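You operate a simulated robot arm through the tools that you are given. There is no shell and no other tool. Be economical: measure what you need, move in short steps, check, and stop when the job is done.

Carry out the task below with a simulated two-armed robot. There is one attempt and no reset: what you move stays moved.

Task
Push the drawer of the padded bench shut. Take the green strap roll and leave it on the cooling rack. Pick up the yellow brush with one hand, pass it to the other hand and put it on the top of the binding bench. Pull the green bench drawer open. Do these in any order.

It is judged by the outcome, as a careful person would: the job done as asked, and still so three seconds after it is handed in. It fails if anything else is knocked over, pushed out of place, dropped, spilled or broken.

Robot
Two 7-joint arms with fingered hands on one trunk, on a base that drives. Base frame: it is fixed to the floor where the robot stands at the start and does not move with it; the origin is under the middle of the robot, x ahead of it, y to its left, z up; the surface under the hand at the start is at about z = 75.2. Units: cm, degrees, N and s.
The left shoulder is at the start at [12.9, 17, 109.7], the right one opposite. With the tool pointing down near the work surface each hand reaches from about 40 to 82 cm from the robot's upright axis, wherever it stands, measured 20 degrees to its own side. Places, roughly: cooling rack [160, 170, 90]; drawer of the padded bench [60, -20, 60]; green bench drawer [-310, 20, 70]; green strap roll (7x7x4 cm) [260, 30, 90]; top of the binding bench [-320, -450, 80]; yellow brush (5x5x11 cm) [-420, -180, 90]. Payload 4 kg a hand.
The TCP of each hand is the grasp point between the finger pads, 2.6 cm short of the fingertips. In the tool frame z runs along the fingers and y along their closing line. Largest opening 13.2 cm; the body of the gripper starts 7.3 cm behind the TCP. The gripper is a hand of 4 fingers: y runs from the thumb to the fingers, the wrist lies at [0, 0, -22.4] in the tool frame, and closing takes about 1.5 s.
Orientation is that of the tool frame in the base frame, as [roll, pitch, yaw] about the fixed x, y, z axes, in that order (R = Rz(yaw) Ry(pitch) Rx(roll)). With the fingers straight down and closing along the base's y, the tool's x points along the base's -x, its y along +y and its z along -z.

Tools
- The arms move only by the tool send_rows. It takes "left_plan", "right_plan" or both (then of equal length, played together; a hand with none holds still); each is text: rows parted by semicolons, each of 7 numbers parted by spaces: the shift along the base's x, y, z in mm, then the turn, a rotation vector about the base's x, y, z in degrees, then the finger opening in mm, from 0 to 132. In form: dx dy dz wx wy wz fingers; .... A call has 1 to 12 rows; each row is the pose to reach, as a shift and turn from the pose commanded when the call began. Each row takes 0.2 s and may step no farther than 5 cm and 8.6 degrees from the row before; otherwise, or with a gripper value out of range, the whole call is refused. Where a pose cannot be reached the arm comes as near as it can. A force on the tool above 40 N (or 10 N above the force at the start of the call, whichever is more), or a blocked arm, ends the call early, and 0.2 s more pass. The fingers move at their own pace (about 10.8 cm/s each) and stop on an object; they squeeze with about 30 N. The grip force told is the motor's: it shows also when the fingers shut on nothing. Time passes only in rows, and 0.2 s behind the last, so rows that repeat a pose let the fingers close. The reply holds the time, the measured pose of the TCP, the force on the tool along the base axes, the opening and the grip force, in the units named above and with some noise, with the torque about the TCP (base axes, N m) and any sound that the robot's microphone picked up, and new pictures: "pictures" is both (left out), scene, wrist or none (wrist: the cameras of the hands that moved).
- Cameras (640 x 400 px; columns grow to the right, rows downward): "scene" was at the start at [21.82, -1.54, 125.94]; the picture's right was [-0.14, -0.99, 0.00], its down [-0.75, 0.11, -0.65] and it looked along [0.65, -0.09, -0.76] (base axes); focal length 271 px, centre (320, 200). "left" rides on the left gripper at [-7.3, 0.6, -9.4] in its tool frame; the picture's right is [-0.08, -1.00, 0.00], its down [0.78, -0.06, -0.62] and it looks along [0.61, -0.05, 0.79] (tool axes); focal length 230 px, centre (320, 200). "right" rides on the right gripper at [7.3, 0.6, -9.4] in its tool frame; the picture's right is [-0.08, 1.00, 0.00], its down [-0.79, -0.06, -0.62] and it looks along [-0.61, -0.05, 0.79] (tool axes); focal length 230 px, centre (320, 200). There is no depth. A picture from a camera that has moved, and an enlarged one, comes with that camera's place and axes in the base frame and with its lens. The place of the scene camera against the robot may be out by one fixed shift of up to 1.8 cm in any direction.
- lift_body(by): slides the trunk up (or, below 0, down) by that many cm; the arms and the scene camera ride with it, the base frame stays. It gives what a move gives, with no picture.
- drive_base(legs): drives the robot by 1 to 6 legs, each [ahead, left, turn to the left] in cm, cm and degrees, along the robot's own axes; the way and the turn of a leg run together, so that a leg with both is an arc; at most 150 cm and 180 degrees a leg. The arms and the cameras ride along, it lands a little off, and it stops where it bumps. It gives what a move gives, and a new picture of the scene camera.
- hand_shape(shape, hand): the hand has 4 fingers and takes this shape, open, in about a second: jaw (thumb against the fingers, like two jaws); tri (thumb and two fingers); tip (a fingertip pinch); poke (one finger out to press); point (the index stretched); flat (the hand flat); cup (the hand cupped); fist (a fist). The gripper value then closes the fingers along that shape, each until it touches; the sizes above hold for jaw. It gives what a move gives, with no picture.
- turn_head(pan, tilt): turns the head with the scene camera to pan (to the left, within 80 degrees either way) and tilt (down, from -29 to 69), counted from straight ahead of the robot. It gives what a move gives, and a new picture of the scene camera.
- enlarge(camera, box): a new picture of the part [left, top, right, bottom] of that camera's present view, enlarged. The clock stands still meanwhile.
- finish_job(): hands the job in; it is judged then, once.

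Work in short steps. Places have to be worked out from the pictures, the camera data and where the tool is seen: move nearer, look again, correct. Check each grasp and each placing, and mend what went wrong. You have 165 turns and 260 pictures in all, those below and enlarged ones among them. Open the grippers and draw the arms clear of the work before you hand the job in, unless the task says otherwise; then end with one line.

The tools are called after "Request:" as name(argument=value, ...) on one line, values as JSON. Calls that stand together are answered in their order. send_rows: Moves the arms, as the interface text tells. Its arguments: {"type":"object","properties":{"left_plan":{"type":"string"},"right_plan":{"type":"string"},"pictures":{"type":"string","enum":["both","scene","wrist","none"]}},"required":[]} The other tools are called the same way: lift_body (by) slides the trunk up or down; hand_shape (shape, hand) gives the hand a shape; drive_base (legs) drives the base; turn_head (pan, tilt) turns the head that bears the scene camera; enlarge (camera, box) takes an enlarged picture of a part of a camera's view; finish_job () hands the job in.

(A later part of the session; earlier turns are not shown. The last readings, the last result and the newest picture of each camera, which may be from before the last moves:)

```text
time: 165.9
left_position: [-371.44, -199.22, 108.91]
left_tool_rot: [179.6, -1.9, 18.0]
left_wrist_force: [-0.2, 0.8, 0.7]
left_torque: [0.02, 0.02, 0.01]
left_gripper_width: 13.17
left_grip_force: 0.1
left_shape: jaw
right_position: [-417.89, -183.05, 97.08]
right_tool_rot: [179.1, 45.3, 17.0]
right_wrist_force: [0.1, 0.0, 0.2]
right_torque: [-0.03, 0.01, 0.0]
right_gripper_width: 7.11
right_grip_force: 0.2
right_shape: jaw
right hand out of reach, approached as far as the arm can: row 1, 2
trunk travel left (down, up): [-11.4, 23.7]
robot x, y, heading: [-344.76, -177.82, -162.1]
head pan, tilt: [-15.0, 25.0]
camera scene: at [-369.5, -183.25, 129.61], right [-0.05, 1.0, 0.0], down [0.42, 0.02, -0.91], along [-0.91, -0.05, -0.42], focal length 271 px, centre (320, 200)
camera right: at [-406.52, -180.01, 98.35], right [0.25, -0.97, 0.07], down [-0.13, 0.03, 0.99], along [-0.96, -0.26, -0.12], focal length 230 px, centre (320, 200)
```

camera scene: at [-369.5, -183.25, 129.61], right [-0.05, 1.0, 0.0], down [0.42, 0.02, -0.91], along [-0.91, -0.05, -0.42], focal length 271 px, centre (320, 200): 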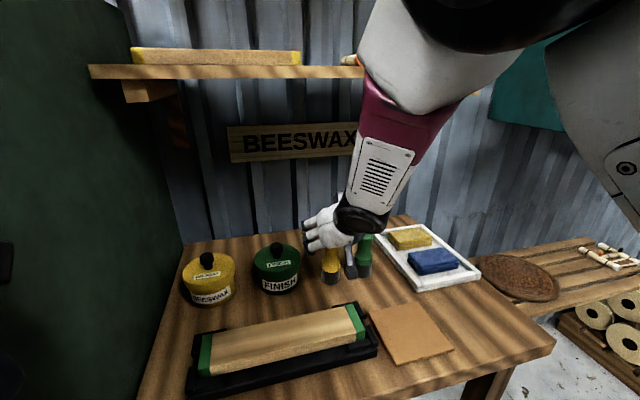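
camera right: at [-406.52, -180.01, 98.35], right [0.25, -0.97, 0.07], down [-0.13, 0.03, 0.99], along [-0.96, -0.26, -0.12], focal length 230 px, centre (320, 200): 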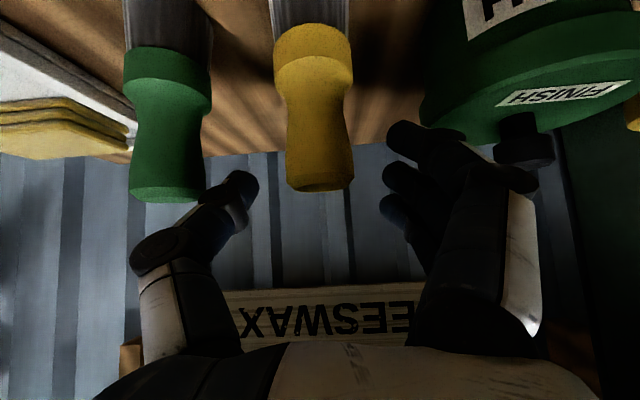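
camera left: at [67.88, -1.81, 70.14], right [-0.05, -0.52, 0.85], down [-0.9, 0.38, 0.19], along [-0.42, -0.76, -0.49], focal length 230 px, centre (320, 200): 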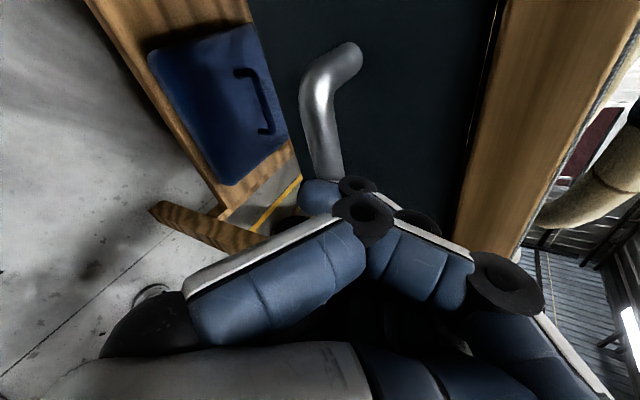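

Centred laterally; brush top at z≈96.5. Narrow to 6 cm, lower 2.6 cm and close.

Request:
send_rows(right_plan="-2 -1 0 0 0 0 60; -3 -2 -8 0 0 0 60; -4 -3 -17 0 0 0 60; -5 -3 -26 0 0 0 60; -5 -3 -26 0 0 0 60", pictures="wrist")

```text
time: 167.2
left_position: [-371.57, -199.03, 108.85]
left_tool_rot: [179.6, -2.0, 17.8]
left_wrist_force: [0.6, 1.0, -0.8]
left_torque: [0.01, 0.02, 0.02]
left_gripper_width: 13.18
left_grip_force: 0.0
left_shape: jaw
right_position: [-418.48, -183.36, 94.43]
right_tool_rot: [179.4, 45.3, 17.0]
right_wrist_force: [0.8, 0.2, 0.4]
right_torque: [0.02, 0.01, 0.01]
right_gripper_width: 6.09
right_grip_force: 0.0
right_shape: jaw
trunk travel left (down, up): [-11.4, 23.7]
robot x, y, heading: [-344.58, -177.36, -162.1]
head pan, tilt: [-15.0, 25.0]
camera right: at [-407.05, -180.3, 95.81], right [0.25, -0.97, 0.06], down [-0.13, 0.03, 0.99], along [-0.96, -0.25, -0.12], focal length 230 px, centre (320, 200)
```

right: 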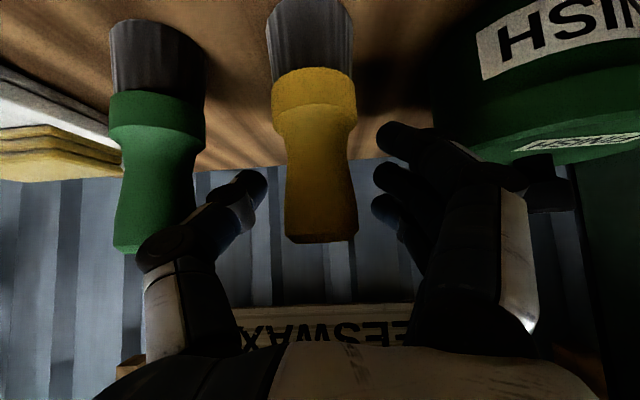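

The brush is between the fingers. Close.

Request:
send_rows(right_plan="0 0 0 0 0 0 45; 0 0 0 0 0 0 30; 0 0 0 0 0 0 20; 0 0 0 0 0 0 20; 0 0 0 0 0 0 20; 0 0 0 0 0 0 20; 0 0 0 0 0 0 20", pictures="wrist")

```text
time: 168.8
left_position: [-371.61, -199.24, 108.9]
left_tool_rot: [179.6, -2.1, 18.0]
left_wrist_force: [-0.5, -0.1, -1.2]
left_torque: [-0.02, 0.04, -0.02]
left_gripper_width: 13.19
left_grip_force: 0.1
left_shape: jaw
right_position: [-418.42, -183.2, 93.91]
right_tool_rot: [179.6, 44.7, 16.8]
right_wrist_force: [-0.5, -0.8, 2.4]
right_torque: [-0.02, 0.0, -0.02]
right_gripper_width: 2.07
right_grip_force: 0.1
right_shape: jaw
trunk travel left (down, up): [-11.4, 23.7]
robot x, y, heading: [-344.68, -177.8, -161.8]
head pan, tilt: [-15.0, 25.0]
camera right: at [-406.96, -180.13, 95.31], right [0.24, -0.97, 0.06], down [-0.14, 0.03, 0.99], along [-0.96, -0.25, -0.13], focal length 230 px, centre (320, 200)
```

right: 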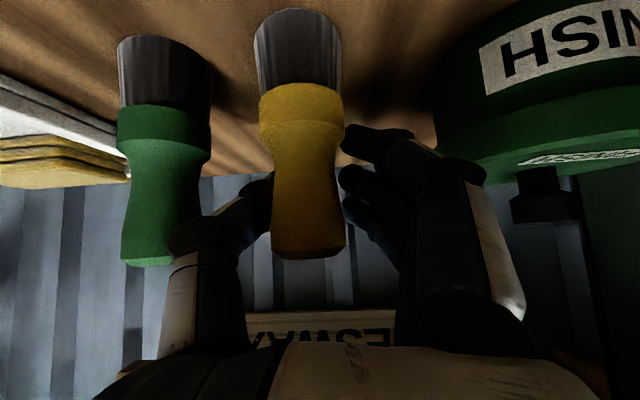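

The waist is thin; set the closure to 0 so it squeezes.

Request:
send_rows(right_plan="0 0 0 0 0 0 10; 0 0 0 0 0 0 0; 0 0 0 0 0 0 0; 0 0 0 0 0 0 0; 0 0 0 0 0 0 0", pictures="wrist")

```text
time: 169.9
left_position: [-371.53, -199.24, 108.79]
left_tool_rot: [179.6, -2.0, 17.9]
left_wrist_force: [-0.4, 0.1, 0.0]
left_torque: [-0.05, 0.01, -0.01]
left_gripper_width: 13.21
left_grip_force: 0.0
left_shape: jaw
right_position: [-418.29, -183.14, 93.94]
right_tool_rot: [179.5, 44.8, 16.9]
right_wrist_force: [0.3, -0.6, -0.2]
right_torque: [0.01, 0.03, 0.0]
right_gripper_width: 0.01
right_grip_force: 30.1
right_shape: jaw
trunk travel left (down, up): [-11.4, 23.7]
robot x, y, heading: [-344.87, -177.87, -162.3]
head pan, tilt: [-15.0, 25.0]
camera right: at [-406.96, -180.19, 95.38], right [0.24, -0.97, 0.06], down [-0.14, 0.03, 0.99], along [-0.96, -0.25, -0.13], focal length 230 px, centre (320, 200)
```

right: 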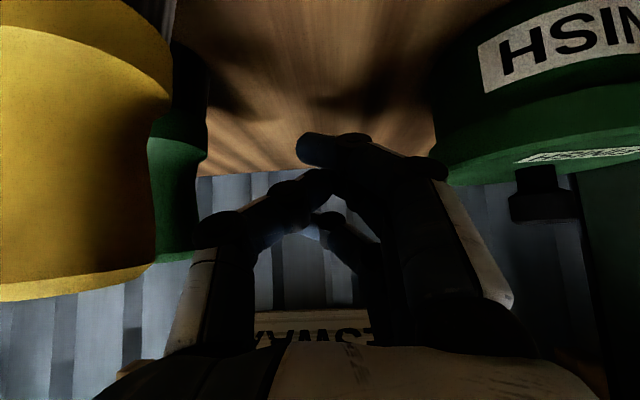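

The brush slipped out toward me. Look at the scene to see where it stands now, without moving.

Request:
turn_head(pan=-15, tilt=45)

Request:
enlarge(camera="scene", box=[220, 80, 440, 220])

```text
time: 170.8
left_position: [-371.65, -199.17, 108.92]
left_tool_rot: [179.6, -2.0, 17.9]
left_wrist_force: [-0.3, 0.3, 0.1]
left_torque: [0.0, 0.01, -0.04]
left_gripper_width: 13.2
left_grip_force: 0.0
left_shape: jaw
right_position: [-418.44, -183.26, 93.99]
right_tool_rot: [179.5, 44.8, 16.8]
right_wrist_force: [0.0, 0.3, 0.7]
right_torque: [0.01, -0.02, -0.01]
right_gripper_width: 0.0
right_grip_force: 30.0
right_shape: jaw
trunk travel left (down, up): [-11.4, 23.7]
robot x, y, heading: [-344.36, -177.75, -162.0]
head pan, tilt: [-15.0, 45.0]
camera scene: at [-368.45, -183.21, 126.54], right [-0.05, 1.0, 0.0], down [0.71, 0.04, -0.71], along [-0.71, -0.04, -0.71], focal length 271 px, centre (320, 200)
```

scene: 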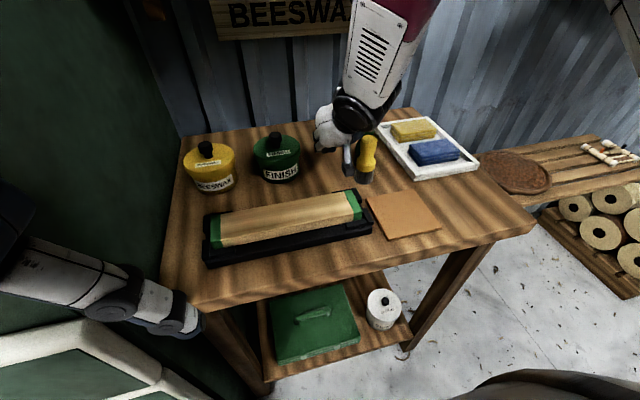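

```text
2.86 times, centred on (330, 150) of scene
camera zoom: at [-368.45, -183.21, 126.54], right [-0.05, 1.0, 0.0], down [0.71, 0.04, -0.71], along [-0.71, -0.04, -0.71], focal length 774 px, centre (291, 343)
```

zoom: 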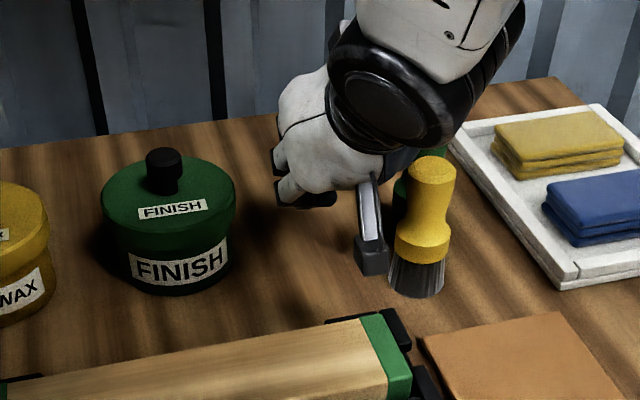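

The brush is still standing, now at about (-415.4,-176), in front of the green one. The jaw shape squeezes thin things out; I lift the hand straight up and check the pinch shapes in the air.

Request:
send_rows(right_plan="0 0 15 0 0 0 0; 0 0 30 0 0 0 0; 5 0 50 0 0 0 0; 20 5 75 0 0 0 0; 50 15 90 0 0 0 0; 80 25 90 0 0 0 0", pictures="scene")

Request:
hand_shape(hand="right", shape="tri")

Request:
send_rows(right_plan="0 0 0 0 0 0 80; 0 0 0 0 0 0 50; 0 0 0 0 0 0 30; 0 0 0 0 0 0 30; 0 0 0 0 0 0 30", pictures="wrist")

```text
time: 172.2
left_position: [-371.54, -199.19, 108.85]
left_tool_rot: [179.6, -2.1, 17.8]
left_wrist_force: [0.2, 0.2, 0.1]
left_torque: [-0.01, 0.04, -0.02]
left_gripper_width: 13.17
left_grip_force: 0.1
left_shape: jaw
right_position: [-416.4, -184.71, 98.92]
right_tool_rot: [-175.3, 44.5, 23.5]
right_wrist_force: [-0.3, -0.1, 0.5]
right_torque: [-0.01, 0.0, 0.01]
right_gripper_width: 0.0
right_grip_force: 29.9
right_shape: jaw
right hand out of reach, approached as far as the arm can: row 4, 5, 6
trunk travel left (down, up): [-11.4, 23.7]
robot x, y, heading: [-345.01, -177.68, -162.0]
head pan, tilt: [-15.0, 45.0]
camera scene: at [-369.44, -182.51, 129.08], right [0.03, 1.0, 0.0], down [0.47, -0.01, -0.88], along [-0.88, 0.03, -0.47], focal length 271 px, centre (320, 200)
```

scene: 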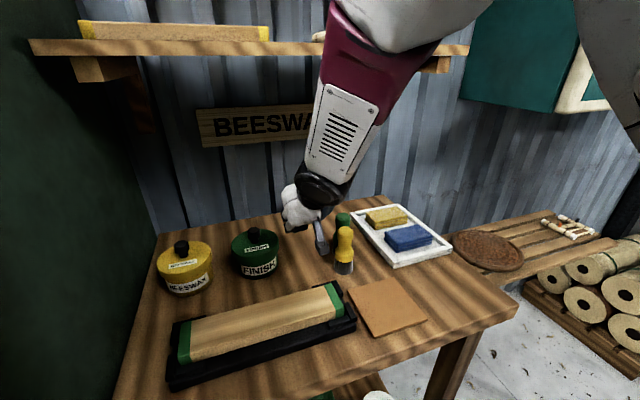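

```text
time: 173.1
left_position: [-371.61, -199.27, 108.85]
left_tool_rot: [179.7, -1.9, 17.9]
left_wrist_force: [0.3, 0.4, 0.8]
left_torque: [0.0, 0.0, -0.03]
left_gripper_width: 13.19
left_grip_force: 0.0
left_shape: jaw
right_position: [-416.38, -184.55, 99.15]
right_tool_rot: [-175.3, 44.3, 23.4]
right_wrist_force: [0.1, -0.5, 0.6]
right_torque: [0.02, 0.02, 0.0]
right_gripper_width: 13.21
right_grip_force: 0.1
right_shape: tri
trunk travel left (down, up): [-11.4, 23.7]
robot x, y, heading: [-344.99, -177.86, -161.8]
head pan, tilt: [-15.0, 45.0]
```

```text
time: 174.3
left_position: [-371.59, -199.12, 108.87]
left_tool_rot: [179.5, -2.0, 17.9]
left_wrist_force: [-0.3, -1.3, 0.2]
left_torque: [0.03, 0.01, 0.0]
left_gripper_width: 13.18
left_grip_force: 0.1
left_shape: jaw
right_position: [-416.59, -184.5, 99.05]
right_tool_rot: [-175.3, 44.6, 23.5]
right_wrist_force: [0.0, 0.6, 0.0]
right_torque: [0.0, 0.0, 0.01]
right_gripper_width: 3.04
right_grip_force: 0.1
right_shape: tri
trunk travel left (down, up): [-11.4, 23.7]
robot x, y, heading: [-345.05, -177.45, -162.2]
head pan, tilt: [-15.0, 45.0]
camera right: at [-405.11, -181.15, 100.57], right [0.29, -0.96, 0.0], down [-0.12, -0.04, 0.99], along [-0.95, -0.29, -0.13], focal length 230 px, centre (320, 200)
```

right: 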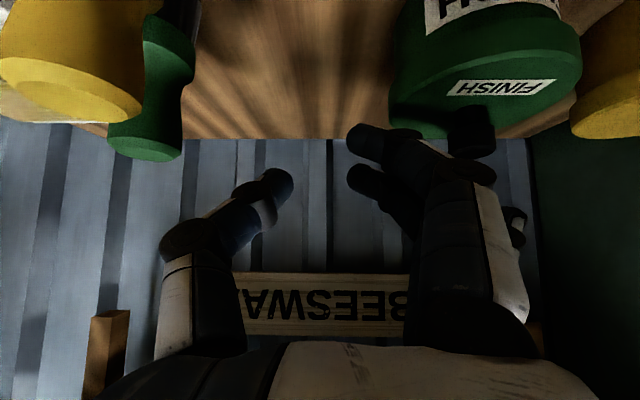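

Tri curls similarly. Check the tip pinch.

Request:
hand_shape(hand="right", shape="tip")

Request:
send_rows(right_plan="0 0 0 0 0 0 80; 0 0 0 0 0 0 50; 0 0 0 0 0 0 30; 0 0 0 0 0 0 30; 0 0 0 0 0 0 30", pictures="wrist")

```text
time: 175.2
left_position: [-371.62, -199.13, 108.82]
left_tool_rot: [179.6, -2.0, 17.9]
left_wrist_force: [-0.7, -0.4, 0.2]
left_torque: [0.0, 0.01, -0.03]
left_gripper_width: 13.19
left_grip_force: 0.1
left_shape: jaw
right_position: [-416.41, -184.51, 99.13]
right_tool_rot: [-175.3, 44.5, 23.4]
right_wrist_force: [-0.1, -0.6, -0.1]
right_torque: [0.03, -0.02, -0.05]
right_gripper_width: 13.18
right_grip_force: 0.1
right_shape: tip
trunk travel left (down, up): [-11.4, 23.7]
robot x, y, heading: [-344.64, -177.75, -161.9]
head pan, tilt: [-15.0, 45.0]
```

```text
time: 176.4
left_position: [-371.66, -199.17, 108.84]
left_tool_rot: [179.6, -2.0, 17.9]
left_wrist_force: [-0.2, 0.7, 0.2]
left_torque: [0.01, 0.0, 0.02]
left_gripper_width: 13.21
left_grip_force: 0.1
left_shape: jaw
right_position: [-416.4, -184.62, 99.23]
right_tool_rot: [-175.4, 44.6, 23.5]
right_wrist_force: [0.4, -0.4, -0.5]
right_torque: [-0.01, 0.0, -0.01]
right_gripper_width: 3.06
right_grip_force: 0.0
right_shape: tip
trunk travel left (down, up): [-11.4, 23.7]
robot x, y, heading: [-344.78, -177.47, -162.0]
head pan, tilt: [-15.0, 45.0]
camera right: at [-405.12, -181.15, 100.6], right [0.29, -0.96, 0.0], down [-0.12, -0.04, 0.99], along [-0.95, -0.29, -0.13], focal length 230 px, centre (320, 200)
```

right: 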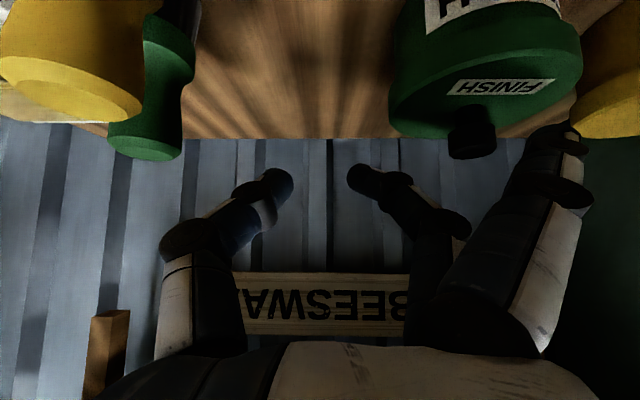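

Pinch works best with the object at the fingertip line (~1.5–2 cm beyond the TCP). I use the tri shape, reduce tilt to ~25°, and come above the brush at (-415.4,-176).

Request:
hand_shape(hand="right", shape="tri")

Request:
send_rows(right_plan="2 0 12 1.5 -4.8 0 90; 4 0 24 3.1 -9.5 0 70; 8 0 36 4.6 -14.2 0 70; 12 0 45 6.2 -19 0 70; 14 30 45 6.2 -19 0 70; 16 60 45 6.2 -19 0 70; 16 88 45 6.2 -19 0 70; 16 88 45 6.2 -19 0 70")

```text
time: 177.3
left_position: [-371.53, -199.06, 108.95]
left_tool_rot: [179.6, -2.0, 18.0]
left_wrist_force: [-0.3, 1.0, 1.1]
left_torque: [0.03, 0.0, 0.0]
left_gripper_width: 13.18
left_grip_force: 0.1
left_shape: jaw
right_position: [-416.36, -184.64, 99.22]
right_tool_rot: [-175.3, 44.6, 23.5]
right_wrist_force: [0.5, -0.4, -0.3]
right_torque: [0.02, 0.03, -0.01]
right_gripper_width: 13.18
right_grip_force: 0.1
right_shape: tri
trunk travel left (down, up): [-11.4, 23.7]
robot x, y, heading: [-344.66, -177.86, -161.8]
head pan, tilt: [-15.0, 45.0]
```

```text
time: 179.1
left_position: [-371.48, -199.2, 108.8]
left_tool_rot: [179.7, -2.0, 17.9]
left_wrist_force: [0.0, 0.6, -0.4]
left_torque: [0.01, 0.02, 0.0]
left_gripper_width: 13.17
left_grip_force: 0.0
left_shape: jaw
right_position: [-415.04, -175.97, 103.89]
right_tool_rot: [-177.3, 24.7, 22.4]
right_wrist_force: [0.4, -1.0, 0.2]
right_torque: [0.02, -0.01, -0.01]
right_gripper_width: 7.08
right_grip_force: 0.1
right_shape: tri
trunk travel left (down, up): [-11.4, 23.7]
robot x, y, heading: [-344.84, -177.66, -162.1]
head pan, tilt: [-15.0, 45.0]
camera scene: at [-368.44, -183.26, 126.53], right [-0.05, 1.0, 0.0], down [0.71, 0.04, -0.71], along [-0.71, -0.04, -0.71], focal length 271 px, centre (320, 200)
camera right: at [-404.91, -172.93, 109.26], right [0.3, -0.96, -0.01], down [-0.43, -0.14, 0.89], along [-0.85, -0.26, -0.46], focal length 230 px, centre (320, 200)
```

scene: 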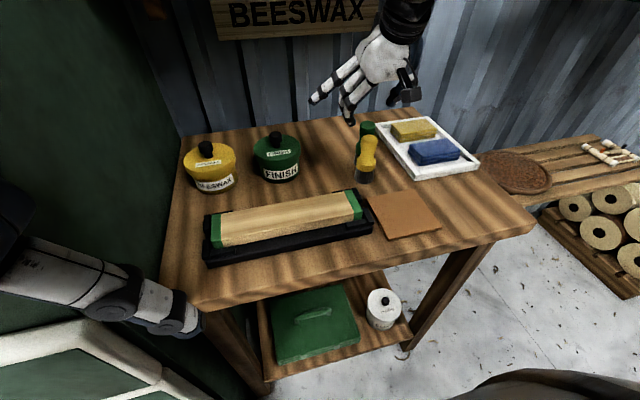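
right: 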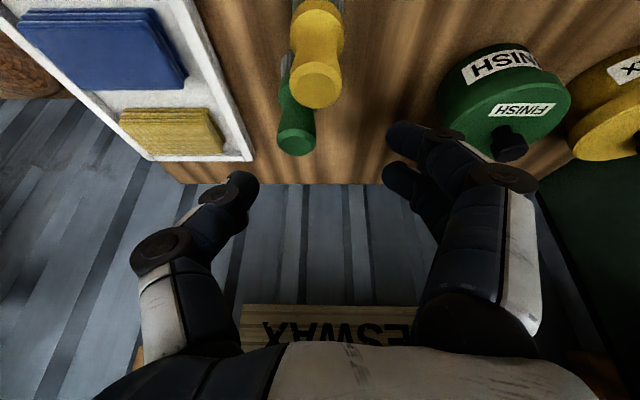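

Wrist view: brush top at about (-414,-175.5), centred between thumb and fingers. Lower to z≈96 in steps.

Request:
send_rows(right_plan="6 3 -15 0 0 0 70; 11 5 -30 0 0 0 70; 11 5 -45 0 0 0 70; 11 5 -60 0 0 0 66; 11 5 -72 0 0 0 62; 11 5 -80 0 0 0 60; 11 5 -80 0 0 0 60")

```text
time: 180.7
left_position: [-371.58, -199.09, 108.94]
left_tool_rot: [179.6, -1.9, 17.9]
left_wrist_force: [-0.2, 0.4, -0.3]
left_torque: [-0.02, -0.04, -0.01]
left_gripper_width: 13.19
left_grip_force: 0.0
left_shape: jaw
right_position: [-413.9, -175.23, 95.99]
right_tool_rot: [-177.3, 24.7, 22.2]
right_wrist_force: [0.5, 0.2, 0.8]
right_torque: [-0.01, 0.01, 0.04]
right_gripper_width: 6.1
right_grip_force: 0.1
right_shape: tri
trunk travel left (down, up): [-11.4, 23.7]
robot x, y, heading: [-344.76, -177.46, -162.0]
head pan, tilt: [-15.0, 45.0]
camera scene: at [-368.44, -183.21, 126.54], right [-0.05, 1.0, 0.0], down [0.71, 0.04, -0.71], along [-0.71, -0.04, -0.71], focal length 271 px, centre (320, 200)
camera right: at [-403.67, -172.21, 101.39], right [0.29, -0.96, -0.01], down [-0.43, -0.14, 0.89], along [-0.85, -0.26, -0.46], focal length 230 px, centre (320, 200)
```

scene: 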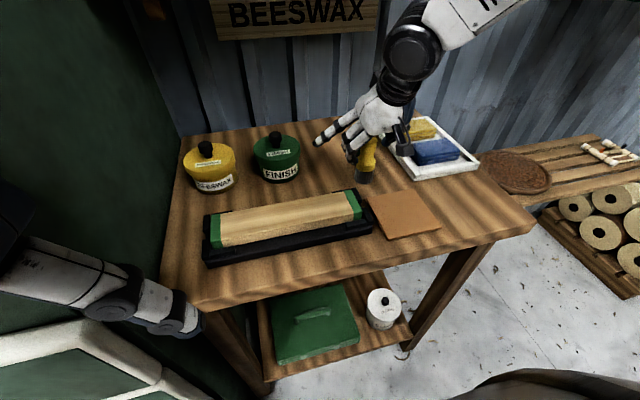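
right: 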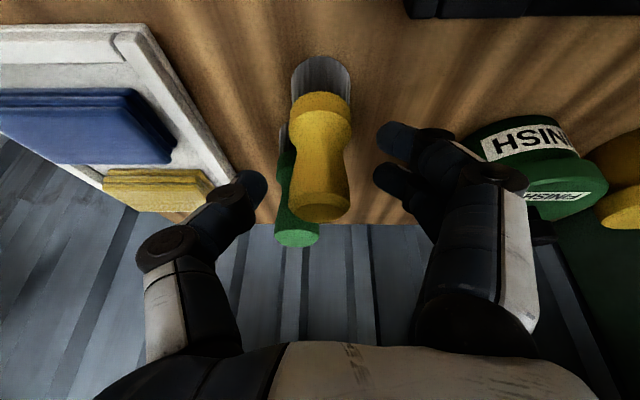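

The brush top is right at the TCP, with fingertips ~2.4 cm lower on the handle. Nudge back 5 mm, down 4 mm and close slowly.

Request:
send_rows(right_plan="5 2 -4 0 0 0 60; 5 2 -4 0 0 0 45; 5 2 -4 0 0 0 35; 5 2 -4 0 0 0 28; 5 2 -4 0 0 0 22; 5 2 -4 0 0 0 22; 5 2 -4 0 0 0 22", pictures="wrist")

```text
time: 182.3
left_position: [-371.51, -199.17, 108.92]
left_tool_rot: [179.6, -1.8, 17.9]
left_wrist_force: [-0.5, -0.2, -0.2]
left_torque: [0.03, -0.03, -0.01]
left_gripper_width: 13.21
left_grip_force: 0.0
left_shape: jaw
right_position: [-413.3, -175.17, 95.61]
right_tool_rot: [-177.3, 24.7, 22.3]
right_wrist_force: [-0.2, -0.1, 2.5]
right_torque: [-0.12, -0.02, -0.02]
right_gripper_width: 1.26
right_grip_force: 30.2
right_shape: tri
trunk travel left (down, up): [-11.4, 23.7]
robot x, y, heading: [-344.6, -177.74, -162.0]
head pan, tilt: [-15.0, 45.0]
camera right: at [-403.19, -172.07, 101.03], right [0.3, -0.96, -0.01], down [-0.43, -0.14, 0.89], along [-0.85, -0.26, -0.45], focal length 230 px, centre (320, 200)
```

right: 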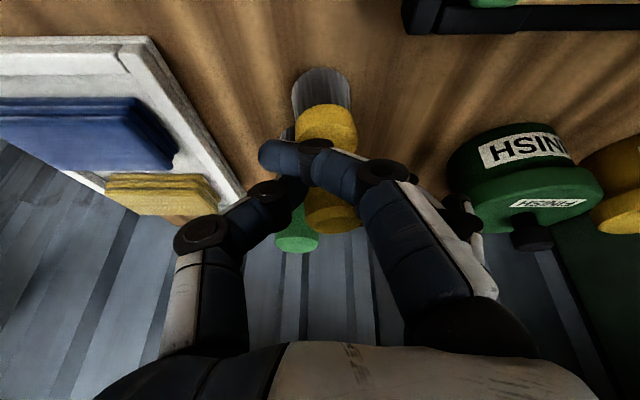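

Gripped (30 N, index wrapped in front of the waist). Lift 2 cm and check it comes along.

Request:
send_rows(right_plan="0 0 5 0 0 0 0; 0 0 10 0 0 0 0; 0 0 15 0 0 0 0; 0 0 22 0 0 0 0; 0 0 22 0 0 0 0")

```text
time: 183.5
left_position: [-371.57, -199.23, 108.94]
left_tool_rot: [179.5, -2.0, 17.8]
left_wrist_force: [-0.2, -0.1, -0.8]
left_torque: [0.02, -0.03, 0.03]
left_gripper_width: 13.2
left_grip_force: 0.2
left_shape: jaw
right_position: [-413.33, -175.03, 97.77]
right_tool_rot: [-177.3, 24.6, 22.3]
right_wrist_force: [0.7, -0.3, -1.0]
right_torque: [0.01, -0.01, 0.02]
right_gripper_width: 1.22
right_grip_force: 30.1
right_shape: tri
trunk travel left (down, up): [-11.4, 23.7]
robot x, y, heading: [-345.06, -177.81, -162.0]
head pan, tilt: [-15.0, 45.0]
camera scene: at [-368.47, -183.22, 126.53], right [-0.05, 1.0, 0.0], down [0.71, 0.04, -0.71], along [-0.71, -0.04, -0.71], focal length 271 px, centre (320, 200)
camera right: at [-403.24, -171.96, 103.11], right [0.29, -0.96, -0.01], down [-0.43, -0.14, 0.89], along [-0.85, -0.26, -0.46], focal length 230 px, centre (320, 200)
```

scene: 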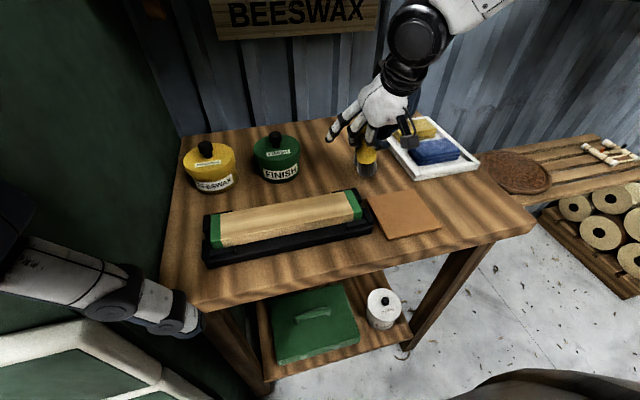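
right: 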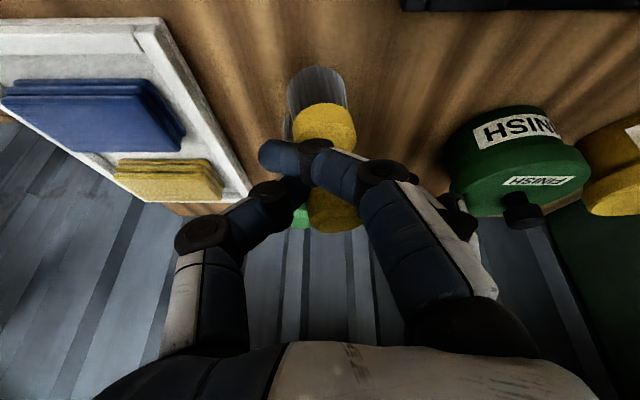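

The brush comes along. Lift higher (clear of everything), then back the base away from the table.

Request:
send_rows(right_plan="4 1 20 0 0 0 0; 10 3 40 0 0 0 0; 18 6 60 0 0 0 0; 26 9 80 0 0 0 0; 34 12 100 0 0 0 0; 34 12 100 0 0 0 0", pictures="scene")

```text
time: 184.9
left_position: [-371.66, -199.15, 108.81]
left_tool_rot: [179.6, -2.0, 17.9]
left_wrist_force: [0.4, 0.2, 0.4]
left_torque: [-0.02, 0.0, 0.0]
left_gripper_width: 13.17
left_grip_force: 0.1
left_shape: jaw
right_position: [-410.11, -173.91, 107.77]
right_tool_rot: [-177.3, 24.8, 22.3]
right_wrist_force: [0.2, -0.6, -0.8]
right_torque: [-0.01, 0.0, 0.01]
right_gripper_width: 1.21
right_grip_force: 30.1
right_shape: tri
trunk travel left (down, up): [-11.4, 23.7]
robot x, y, heading: [-344.65, -177.51, -162.1]
head pan, tilt: [-15.0, 45.0]
camera scene: at [-368.48, -183.23, 126.53], right [-0.05, 1.0, 0.0], down [0.71, 0.04, -0.71], along [-0.71, -0.04, -0.71], focal length 271 px, centre (320, 200)
```

scene: 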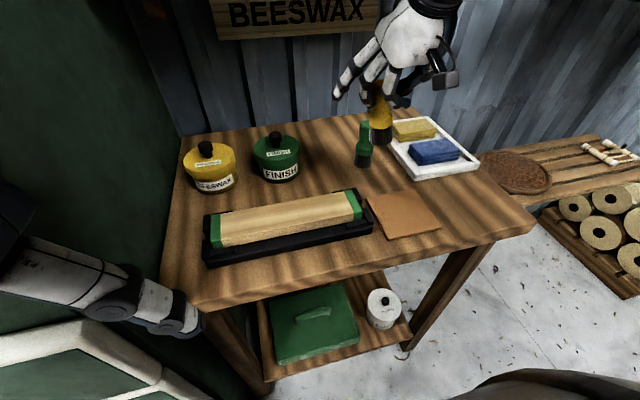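

Brush secure and the green one is still standing. Back off 55 cm.

Request:
drive_base(legs=[[-50, 0, 0]])

Request:
turn_head(pan=-8, tilt=40)

```text
time: 187.8
left_position: [-324.92, -183.93, 108.8]
left_tool_rot: [179.6, -2.0, 17.5]
left_wrist_force: [-0.3, -0.2, -0.6]
left_torque: [0.0, -0.01, -0.01]
left_gripper_width: 13.22
left_grip_force: 0.0
left_shape: jaw
right_position: [-363.46, -158.39, 107.71]
right_tool_rot: [-177.2, 24.7, 22.1]
right_wrist_force: [0.1, 0.1, -0.5]
right_torque: [0.01, 0.02, 0.0]
right_gripper_width: 1.21
right_grip_force: 29.8
right_shape: tri
trunk travel left (down, up): [-11.4, 23.7]
robot x, y, heading: [-298.05, -162.36, -162.3]
head pan, tilt: [-15.0, 45.0]
camera scene: at [-321.7, -168.01, 126.54], right [-0.05, 1.0, 0.0], down [0.71, 0.03, -0.71], along [-0.71, -0.03, -0.71], focal length 271 px, centre (320, 200)
```

scene: 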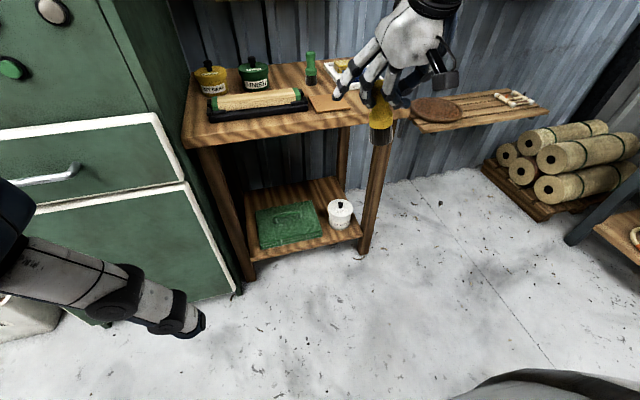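

```text
time: 188.5
left_position: [-324.94, -184.02, 108.81]
left_tool_rot: [179.6, -2.0, 17.5]
left_wrist_force: [-0.6, -0.8, -0.6]
left_torque: [0.0, 0.03, 0.0]
left_gripper_width: 13.19
left_grip_force: 0.0
left_shape: jaw
right_position: [-363.38, -158.4, 107.82]
right_tool_rot: [-177.4, 24.8, 22.0]
right_wrist_force: [-0.5, 0.1, -1.3]
right_torque: [0.0, 0.0, 0.0]
right_gripper_width: 1.2
right_grip_force: 29.6
right_shape: tri
trunk travel left (down, up): [-11.4, 23.7]
robot x, y, heading: [-297.95, -162.26, -162.6]
head pan, tilt: [-8.0, 40.0]
camera scene: at [-321.99, -169.06, 127.26], right [-0.17, 0.99, 0.0], down [0.63, 0.11, -0.77], along [-0.76, -0.13, -0.64], focal length 271 px, centre (320, 200)
```

scene: 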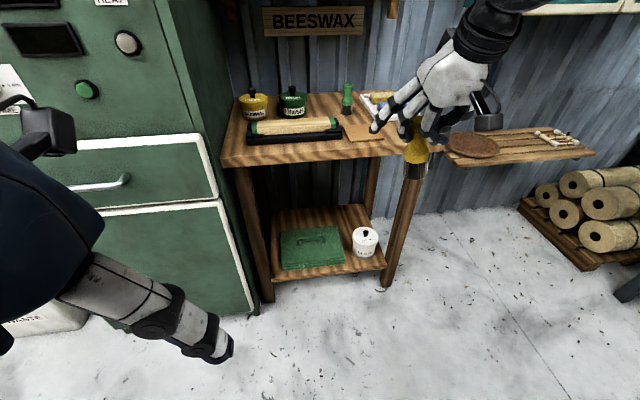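

Now the hand-over: I roll the right hand 90° so the brush lies horizontally, bristles pointing left, in front of my chest; the left hand will then take the bristle/collar end from above.

Request:
send_rows(right_plan="12 -11 -7 -7.8 -2.45 0 0; 24 -21 -14 -15.6 -4.9 0 0; 37 -32 -21 -23.4 -7.35 0 0; 49 -43 -28 -31.2 -9.8 0 0; 61 -54 -35 -39 -12.25 0 0; 73 -64 -42 -46.8 -14.7 0 0; 85 -75 -50 -54.6 -17.15 0 0; 98 -86 -57 -62.4 -19.6 0 0; 110 -97 -64 -70.2 -22.05 0 0; 122 -107 -71 -78 -24.5 0 0; 134 -118 -78 -85.8 -26.95 0 0; 134 -118 -78 -85.8 -26.95 0 0")

```text
time: 191.1
left_position: [-325.01, -183.91, 108.75]
left_tool_rot: [179.7, -2.1, 17.5]
left_wrist_force: [-0.7, 0.1, -0.1]
left_torque: [0.01, -0.01, 0.04]
left_gripper_width: 13.19
left_grip_force: 0.0
left_shape: jaw
right_position: [-349.93, -170.39, 99.84]
right_tool_rot: [90.8, 4.1, -7.4]
right_wrist_force: [0.2, 0.3, -0.8]
right_torque: [0.08, -0.01, 0.0]
right_gripper_width: 1.16
right_grip_force: 30.2
right_shape: tri
trunk travel left (down, up): [-11.4, 23.7]
robot x, y, heading: [-297.82, -162.07, -162.5]
head pan, tilt: [-8.0, 40.0]
camera scene: at [-322.0, -169.07, 127.25], right [-0.17, 0.99, 0.0], down [0.63, 0.11, -0.77], along [-0.76, -0.13, -0.64], focal length 271 px, centre (320, 200)
camera right: at [-341.5, -162.05, 99.94], right [-0.01, -0.01, 1.0], down [-0.7, 0.71, 0.01], along [-0.71, -0.7, -0.01], focal length 230 px, centre (320, 200)
```

scene: 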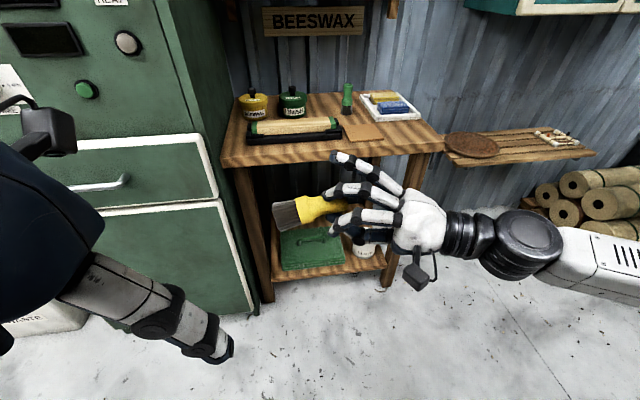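
right: 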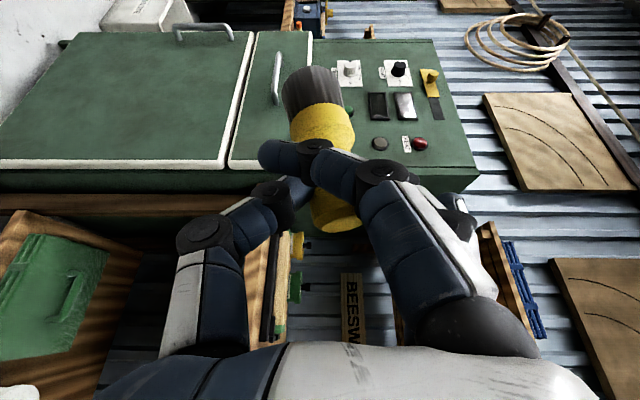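

The brush is horizontal with bristles to the left; its collar/bristle zone is around (-348.7,-177,99.5). I bring the left hand above it, yawed so it closes across the brush with the thumb on my side.

Request:
send_rows(left_plan="-5 0 15 0 0 -8.2 132; -10 0 30 0 0 -16.4 132; -20 0 45 0 0 -24.5 132; -40 0 55 0 0 -32.7 132; -70 5 60 0 0 -40.9 132; -100 10 60 0 0 -49 132; -130 20 60 0 0 -57.3 132; -160 30 60 0 0 -65.5 132; -190 40 60 0 0 -73.6 132; -215 50 60 0 0 -81.8 132; -235 60 60 0 0 -90 132; -235 60 60 0 0 -90 132")

```text
time: 193.7
left_position: [-348.39, -177.86, 114.72]
left_tool_rot: [179.6, -2.1, -72.5]
left_wrist_force: [0.7, 0.8, 0.8]
left_torque: [0.02, 0.01, 0.0]
left_gripper_width: 13.21
left_grip_force: 0.1
left_shape: jaw
right_position: [-349.88, -170.37, 99.79]
right_tool_rot: [90.9, 4.1, -7.3]
right_wrist_force: [-0.2, 0.0, -0.3]
right_torque: [0.06, 0.0, 0.03]
right_gripper_width: 1.21
right_grip_force: 29.8
right_shape: tri
trunk travel left (down, up): [-11.4, 23.7]
robot x, y, heading: [-298.18, -162.54, -162.2]
head pan, tilt: [-8.0, 40.0]
camera scene: at [-321.96, -169.09, 127.27], right [-0.17, 0.99, 0.0], down [0.63, 0.11, -0.77], along [-0.76, -0.13, -0.64], focal length 271 px, centre (320, 200)
camera left: at [-351.12, -170.67, 123.92], right [0.93, 0.37, -0.01], down [0.29, -0.71, 0.64], along [0.23, -0.6, -0.77], focal length 230 px, centre (320, 200)
```

scene: 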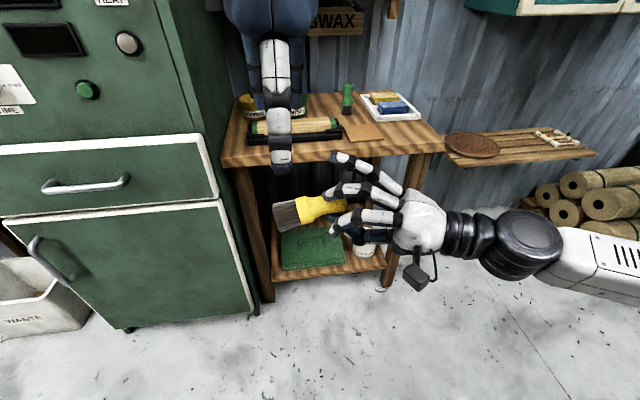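
left: 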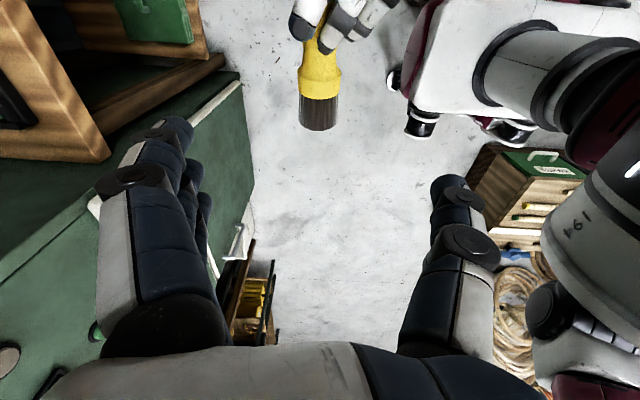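

The left hand is right above; brush runs between its fingers. Shift slightly and lower to z≈100, then look.

Request:
send_rows(left_plan="-3 2 -35 0 0 0 132; -5 3 -70 0 0 0 132; -5 3 -105 0 0 0 132; -5 3 -130 0 0 0 132; -5 3 -147 0 0 0 132; -5 3 -147 0 0 0 132")

```text
time: 195.1
left_position: [-349.01, -177.8, 100.04]
left_tool_rot: [179.6, -2.0, -72.5]
left_wrist_force: [0.1, -1.0, -0.9]
left_torque: [-0.07, 0.0, -0.01]
left_gripper_width: 13.18
left_grip_force: 0.0
left_shape: jaw
right_position: [-349.91, -170.43, 99.96]
right_tool_rot: [91.1, 4.1, -7.4]
right_wrist_force: [0.1, 0.7, -0.8]
right_torque: [0.07, 0.01, -0.02]
right_gripper_width: 1.18
right_grip_force: 30.2
right_shape: tri
trunk travel left (down, up): [-11.4, 23.7]
robot x, y, heading: [-297.79, -162.2, -162.1]
head pan, tilt: [-8.0, 40.0]
camera scene: at [-321.97, -169.07, 127.27], right [-0.17, 0.99, 0.0], down [0.63, 0.11, -0.77], along [-0.76, -0.13, -0.64], focal length 271 px, centre (320, 200)
camera left: at [-351.8, -170.53, 109.15], right [0.93, 0.37, -0.01], down [0.29, -0.71, 0.64], along [0.23, -0.6, -0.77], focal length 230 px, centre (320, 200)
```

scene: 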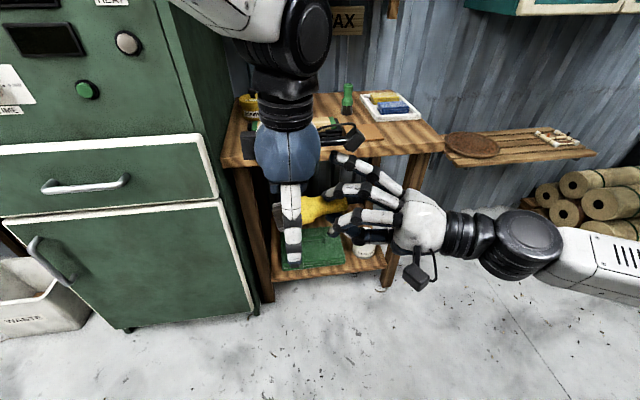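
left: 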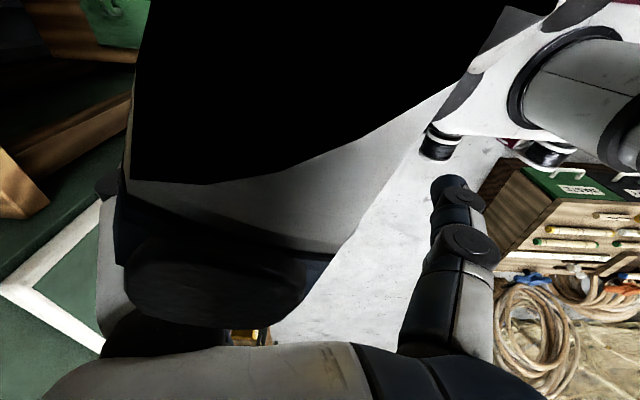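

The right ring finger fills the left camera's view, but no contact force. Raise 5 mm so the fingertips sit just below the brush axis, and close the left hand.

Request:
send_rows(left_plan="0 0 5 0 0 0 132; 0 0 5 0 0 0 100; 0 0 5 0 0 0 70; 0 0 5 0 0 0 45; 0 0 5 0 0 0 30; 0 0 5 0 0 0 20; 0 0 5 0 0 0 20; 0 0 5 0 0 0 20")

```text
time: 196.9
left_position: [-349.1, -177.8, 100.59]
left_tool_rot: [179.6, -2.0, -72.5]
left_wrist_force: [-0.7, -1.1, -0.5]
left_torque: [-0.08, -0.01, 0.06]
left_gripper_width: 3.42
left_grip_force: 30.4
left_shape: jaw
right_position: [-350.03, -170.34, 99.87]
right_tool_rot: [90.9, 4.1, -7.3]
right_wrist_force: [0.3, 0.8, 1.2]
right_torque: [-0.04, 0.03, 0.03]
right_gripper_width: 1.19
right_grip_force: 30.3
right_shape: tri
trunk travel left (down, up): [-11.4, 23.7]
robot x, y, heading: [-297.9, -162.8, -162.4]
head pan, tilt: [-8.0, 40.0]
camera scene: at [-321.98, -169.07, 127.26], right [-0.17, 0.99, 0.0], down [0.63, 0.11, -0.77], along [-0.76, -0.13, -0.64], focal length 271 px, centre (320, 200)
camera left: at [-351.78, -170.5, 109.7], right [0.93, 0.37, -0.01], down [0.29, -0.71, 0.64], along [0.23, -0.6, -0.77], focal length 230 px, centre (320, 200)
```

scene: 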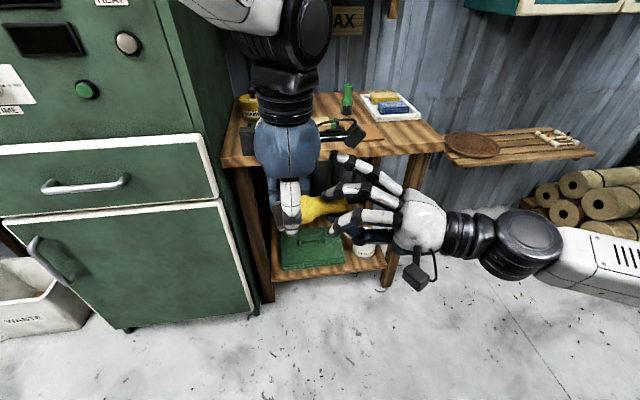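
left: 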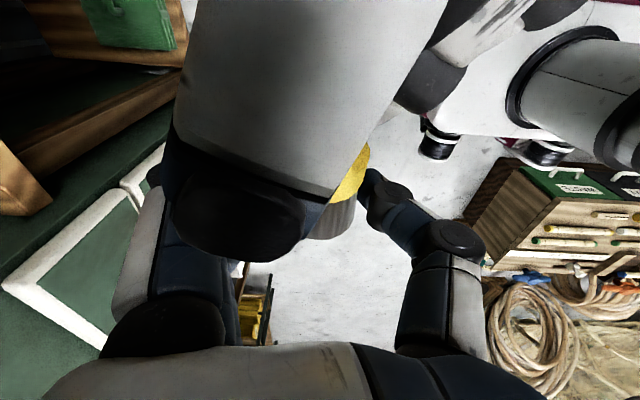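

Both hands hold the brush. Open the right hand moderately.

Request:
send_rows(right_plan="0 0 0 0 0 0 20; 0 0 0 0 0 0 35; 0 0 0 0 0 0 50; 0 0 0 0 0 0 55; 0 0 0 0 0 0 55")

```text
time: 198.1
left_position: [-348.96, -177.74, 100.65]
left_tool_rot: [179.6, -2.1, -72.5]
left_wrist_force: [1.1, 2.8, 1.8]
left_torque: [-0.16, 0.13, -0.15]
left_gripper_width: 3.39
left_grip_force: 30.0
left_shape: jaw
right_position: [-349.9, -170.3, 99.82]
right_tool_rot: [90.9, 4.2, -7.4]
right_wrist_force: [-1.4, -3.0, -3.4]
right_torque: [0.38, -0.17, 0.05]
right_gripper_width: 5.44
right_grip_force: 0.1
right_shape: tri
trunk travel left (down, up): [-11.4, 23.7]
robot x, y, heading: [-298.11, -162.72, -162.4]
head pan, tilt: [-8.0, 40.0]
camera scene: at [-321.98, -169.07, 127.26], right [-0.17, 0.99, 0.0], down [0.63, 0.11, -0.77], along [-0.76, -0.13, -0.64], focal length 271 px, centre (320, 200)
camera right: at [-341.47, -162.07, 99.93], right [-0.01, -0.01, 1.0], down [-0.7, 0.71, 0.0], along [-0.71, -0.7, -0.02], focal length 230 px, centre (320, 200)
```

scene: 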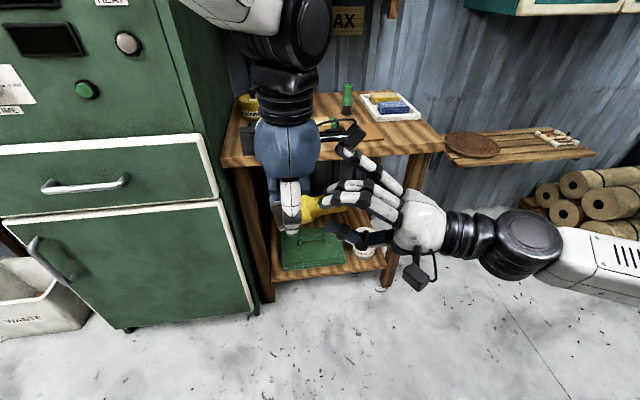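
right: 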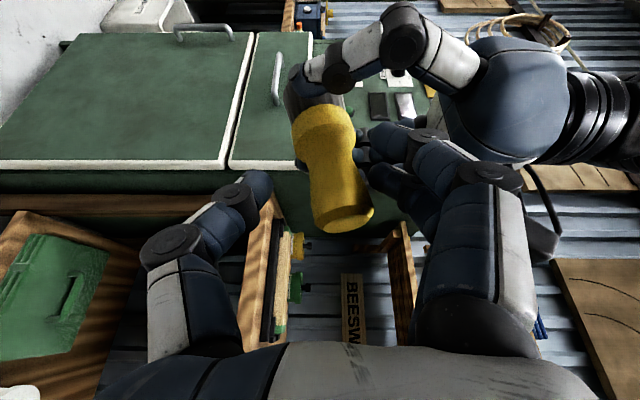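

The left hand now holds the brush alone. Withdraw the right hand along its axis.

Request:
send_rows(right_plan="3 25 -3 0 0 0 55; 6 55 -5 0 0 0 55; 10 95 -5 0 0 0 55; 16 135 -5 0 0 0 55; 21 170 -5 0 0 0 55")

```text
time: 199.3
left_position: [-348.89, -177.64, 100.75]
left_tool_rot: [179.5, -1.9, -72.4]
left_wrist_force: [0.2, 0.2, 0.1]
left_torque: [-0.01, 0.0, -0.01]
left_gripper_width: 3.39
left_grip_force: 29.9
left_shape: jaw
right_position: [-347.83, -153.02, 99.55]
right_tool_rot: [90.8, 4.2, -7.4]
right_wrist_force: [-0.3, 0.8, -0.3]
right_torque: [-0.02, -0.01, 0.03]
right_gripper_width: 5.45
right_grip_force: 0.1
right_shape: tri
trunk travel left (down, up): [-11.4, 23.7]
robot x, y, heading: [-297.9, -162.34, -162.5]
head pan, tilt: [-8.0, 40.0]
camera scene: at [-321.93, -169.04, 127.28], right [-0.17, 0.99, 0.0], down [0.63, 0.11, -0.77], along [-0.76, -0.13, -0.64], focal length 271 px, centre (320, 200)
camera right: at [-339.35, -144.76, 99.67], right [-0.01, -0.01, 1.0], down [-0.7, 0.71, 0.0], along [-0.71, -0.7, -0.01], focal length 230 px, centre (320, 200)
```

scene: 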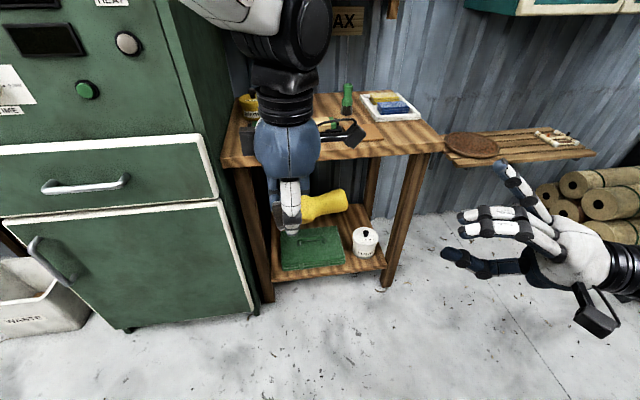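
right: 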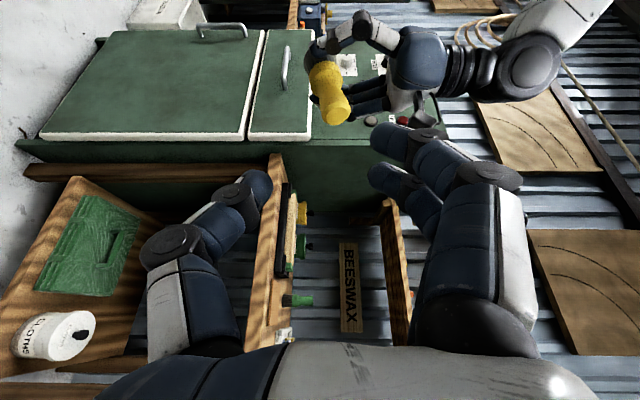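

Hand-over done. I turn the right hand back down and look left along the wall for the way to the BINDING bench.

Request:
send_rows(right_plan="0 5 5 7.8 2.45 0 80; 0 10 10 15.6 4.9 0 100; 0 10 15 23.4 7.35 0 132; 0 10 20 31.2 9.8 0 132; 0 10 25 39 12.25 0 132; 0 10 30 46.8 14.7 0 132; 0 10 35 54.6 17.15 0 132; 0 10 40 62.4 19.6 0 132; 0 10 45 70.2 22.05 0 132; 0 10 50 78 24.5 0 132; 0 10 50 85.8 26.95 0 132; 0 10 50 85.8 26.95 0 132", pictures="none")

Request:
turn_head(pan=75, tilt=25)

Request:
turn_head(pan=40, tilt=25)

```text
time: 201.9
left_position: [-349.12, -177.69, 100.65]
left_tool_rot: [179.6, -2.1, -72.5]
left_wrist_force: [-0.2, 0.1, 0.4]
left_torque: [-0.02, 0.02, 0.01]
left_gripper_width: 3.35
left_grip_force: 29.4
left_shape: jaw
right_position: [-347.86, -152.31, 104.32]
right_tool_rot: [-177.2, 24.7, 22.0]
right_wrist_force: [0.8, -0.1, -0.1]
right_torque: [0.01, 0.02, -0.01]
right_gripper_width: 13.18
right_grip_force: 0.0
right_shape: tri
trunk travel left (down, up): [-11.4, 23.7]
robot x, y, heading: [-298.01, -162.66, -162.6]
head pan, tilt: [-8.0, 40.0]
```

```text
time: 203.4
left_position: [-349.03, -177.64, 100.53]
left_tool_rot: [179.6, -2.0, -72.5]
left_wrist_force: [0.2, 0.0, 0.1]
left_torque: [-0.01, 0.0, 0.0]
left_gripper_width: 3.38
left_grip_force: 29.8
left_shape: jaw
right_position: [-347.91, -152.35, 104.4]
right_tool_rot: [-177.2, 24.7, 21.9]
right_wrist_force: [0.3, 0.8, 0.6]
right_torque: [-0.01, -0.02, 0.0]
right_gripper_width: 13.2
right_grip_force: 0.1
right_shape: tri
trunk travel left (down, up): [-11.4, 23.7]
robot x, y, heading: [-298.06, -162.6, -162.3]
head pan, tilt: [75.0, 25.0]
camera scene: at [-313.18, -176.85, 129.59], right [-1.0, -0.05, 0.0], down [-0.02, 0.42, -0.91], along [0.04, -0.91, -0.42], focal length 271 px, centre (320, 200)
```

scene: 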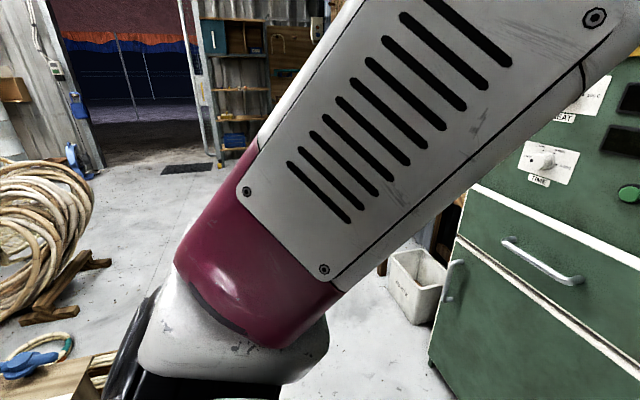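

```text
time: 204.4
left_position: [-349.05, -177.75, 100.59]
left_tool_rot: [179.6, -2.0, -72.5]
left_wrist_force: [-0.2, -0.5, 0.3]
left_torque: [-0.01, 0.03, 0.02]
left_gripper_width: 3.39
left_grip_force: 29.7
left_shape: jaw
right_position: [-347.8, -152.35, 104.3]
right_tool_rot: [-177.3, 24.7, 22.1]
right_wrist_force: [0.2, -0.8, -0.3]
right_torque: [0.0, 0.01, -0.01]
right_gripper_width: 13.19
right_grip_force: 0.1
right_shape: tri
trunk travel left (down, up): [-11.4, 23.7]
robot x, y, heading: [-298.02, -162.27, -162.5]
head pan, tilt: [40.0, 25.0]
camera scene: at [-318.52, -175.43, 129.59], right [-0.85, 0.53, 0.0], down [0.23, 0.36, -0.91], along [-0.48, -0.77, -0.42], focal length 271 px, centre (320, 200)
```

scene: 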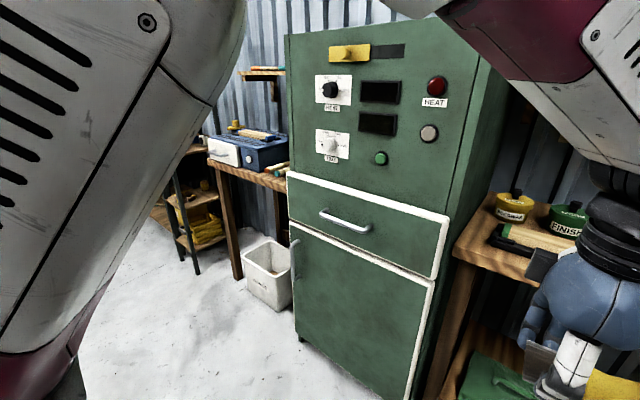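

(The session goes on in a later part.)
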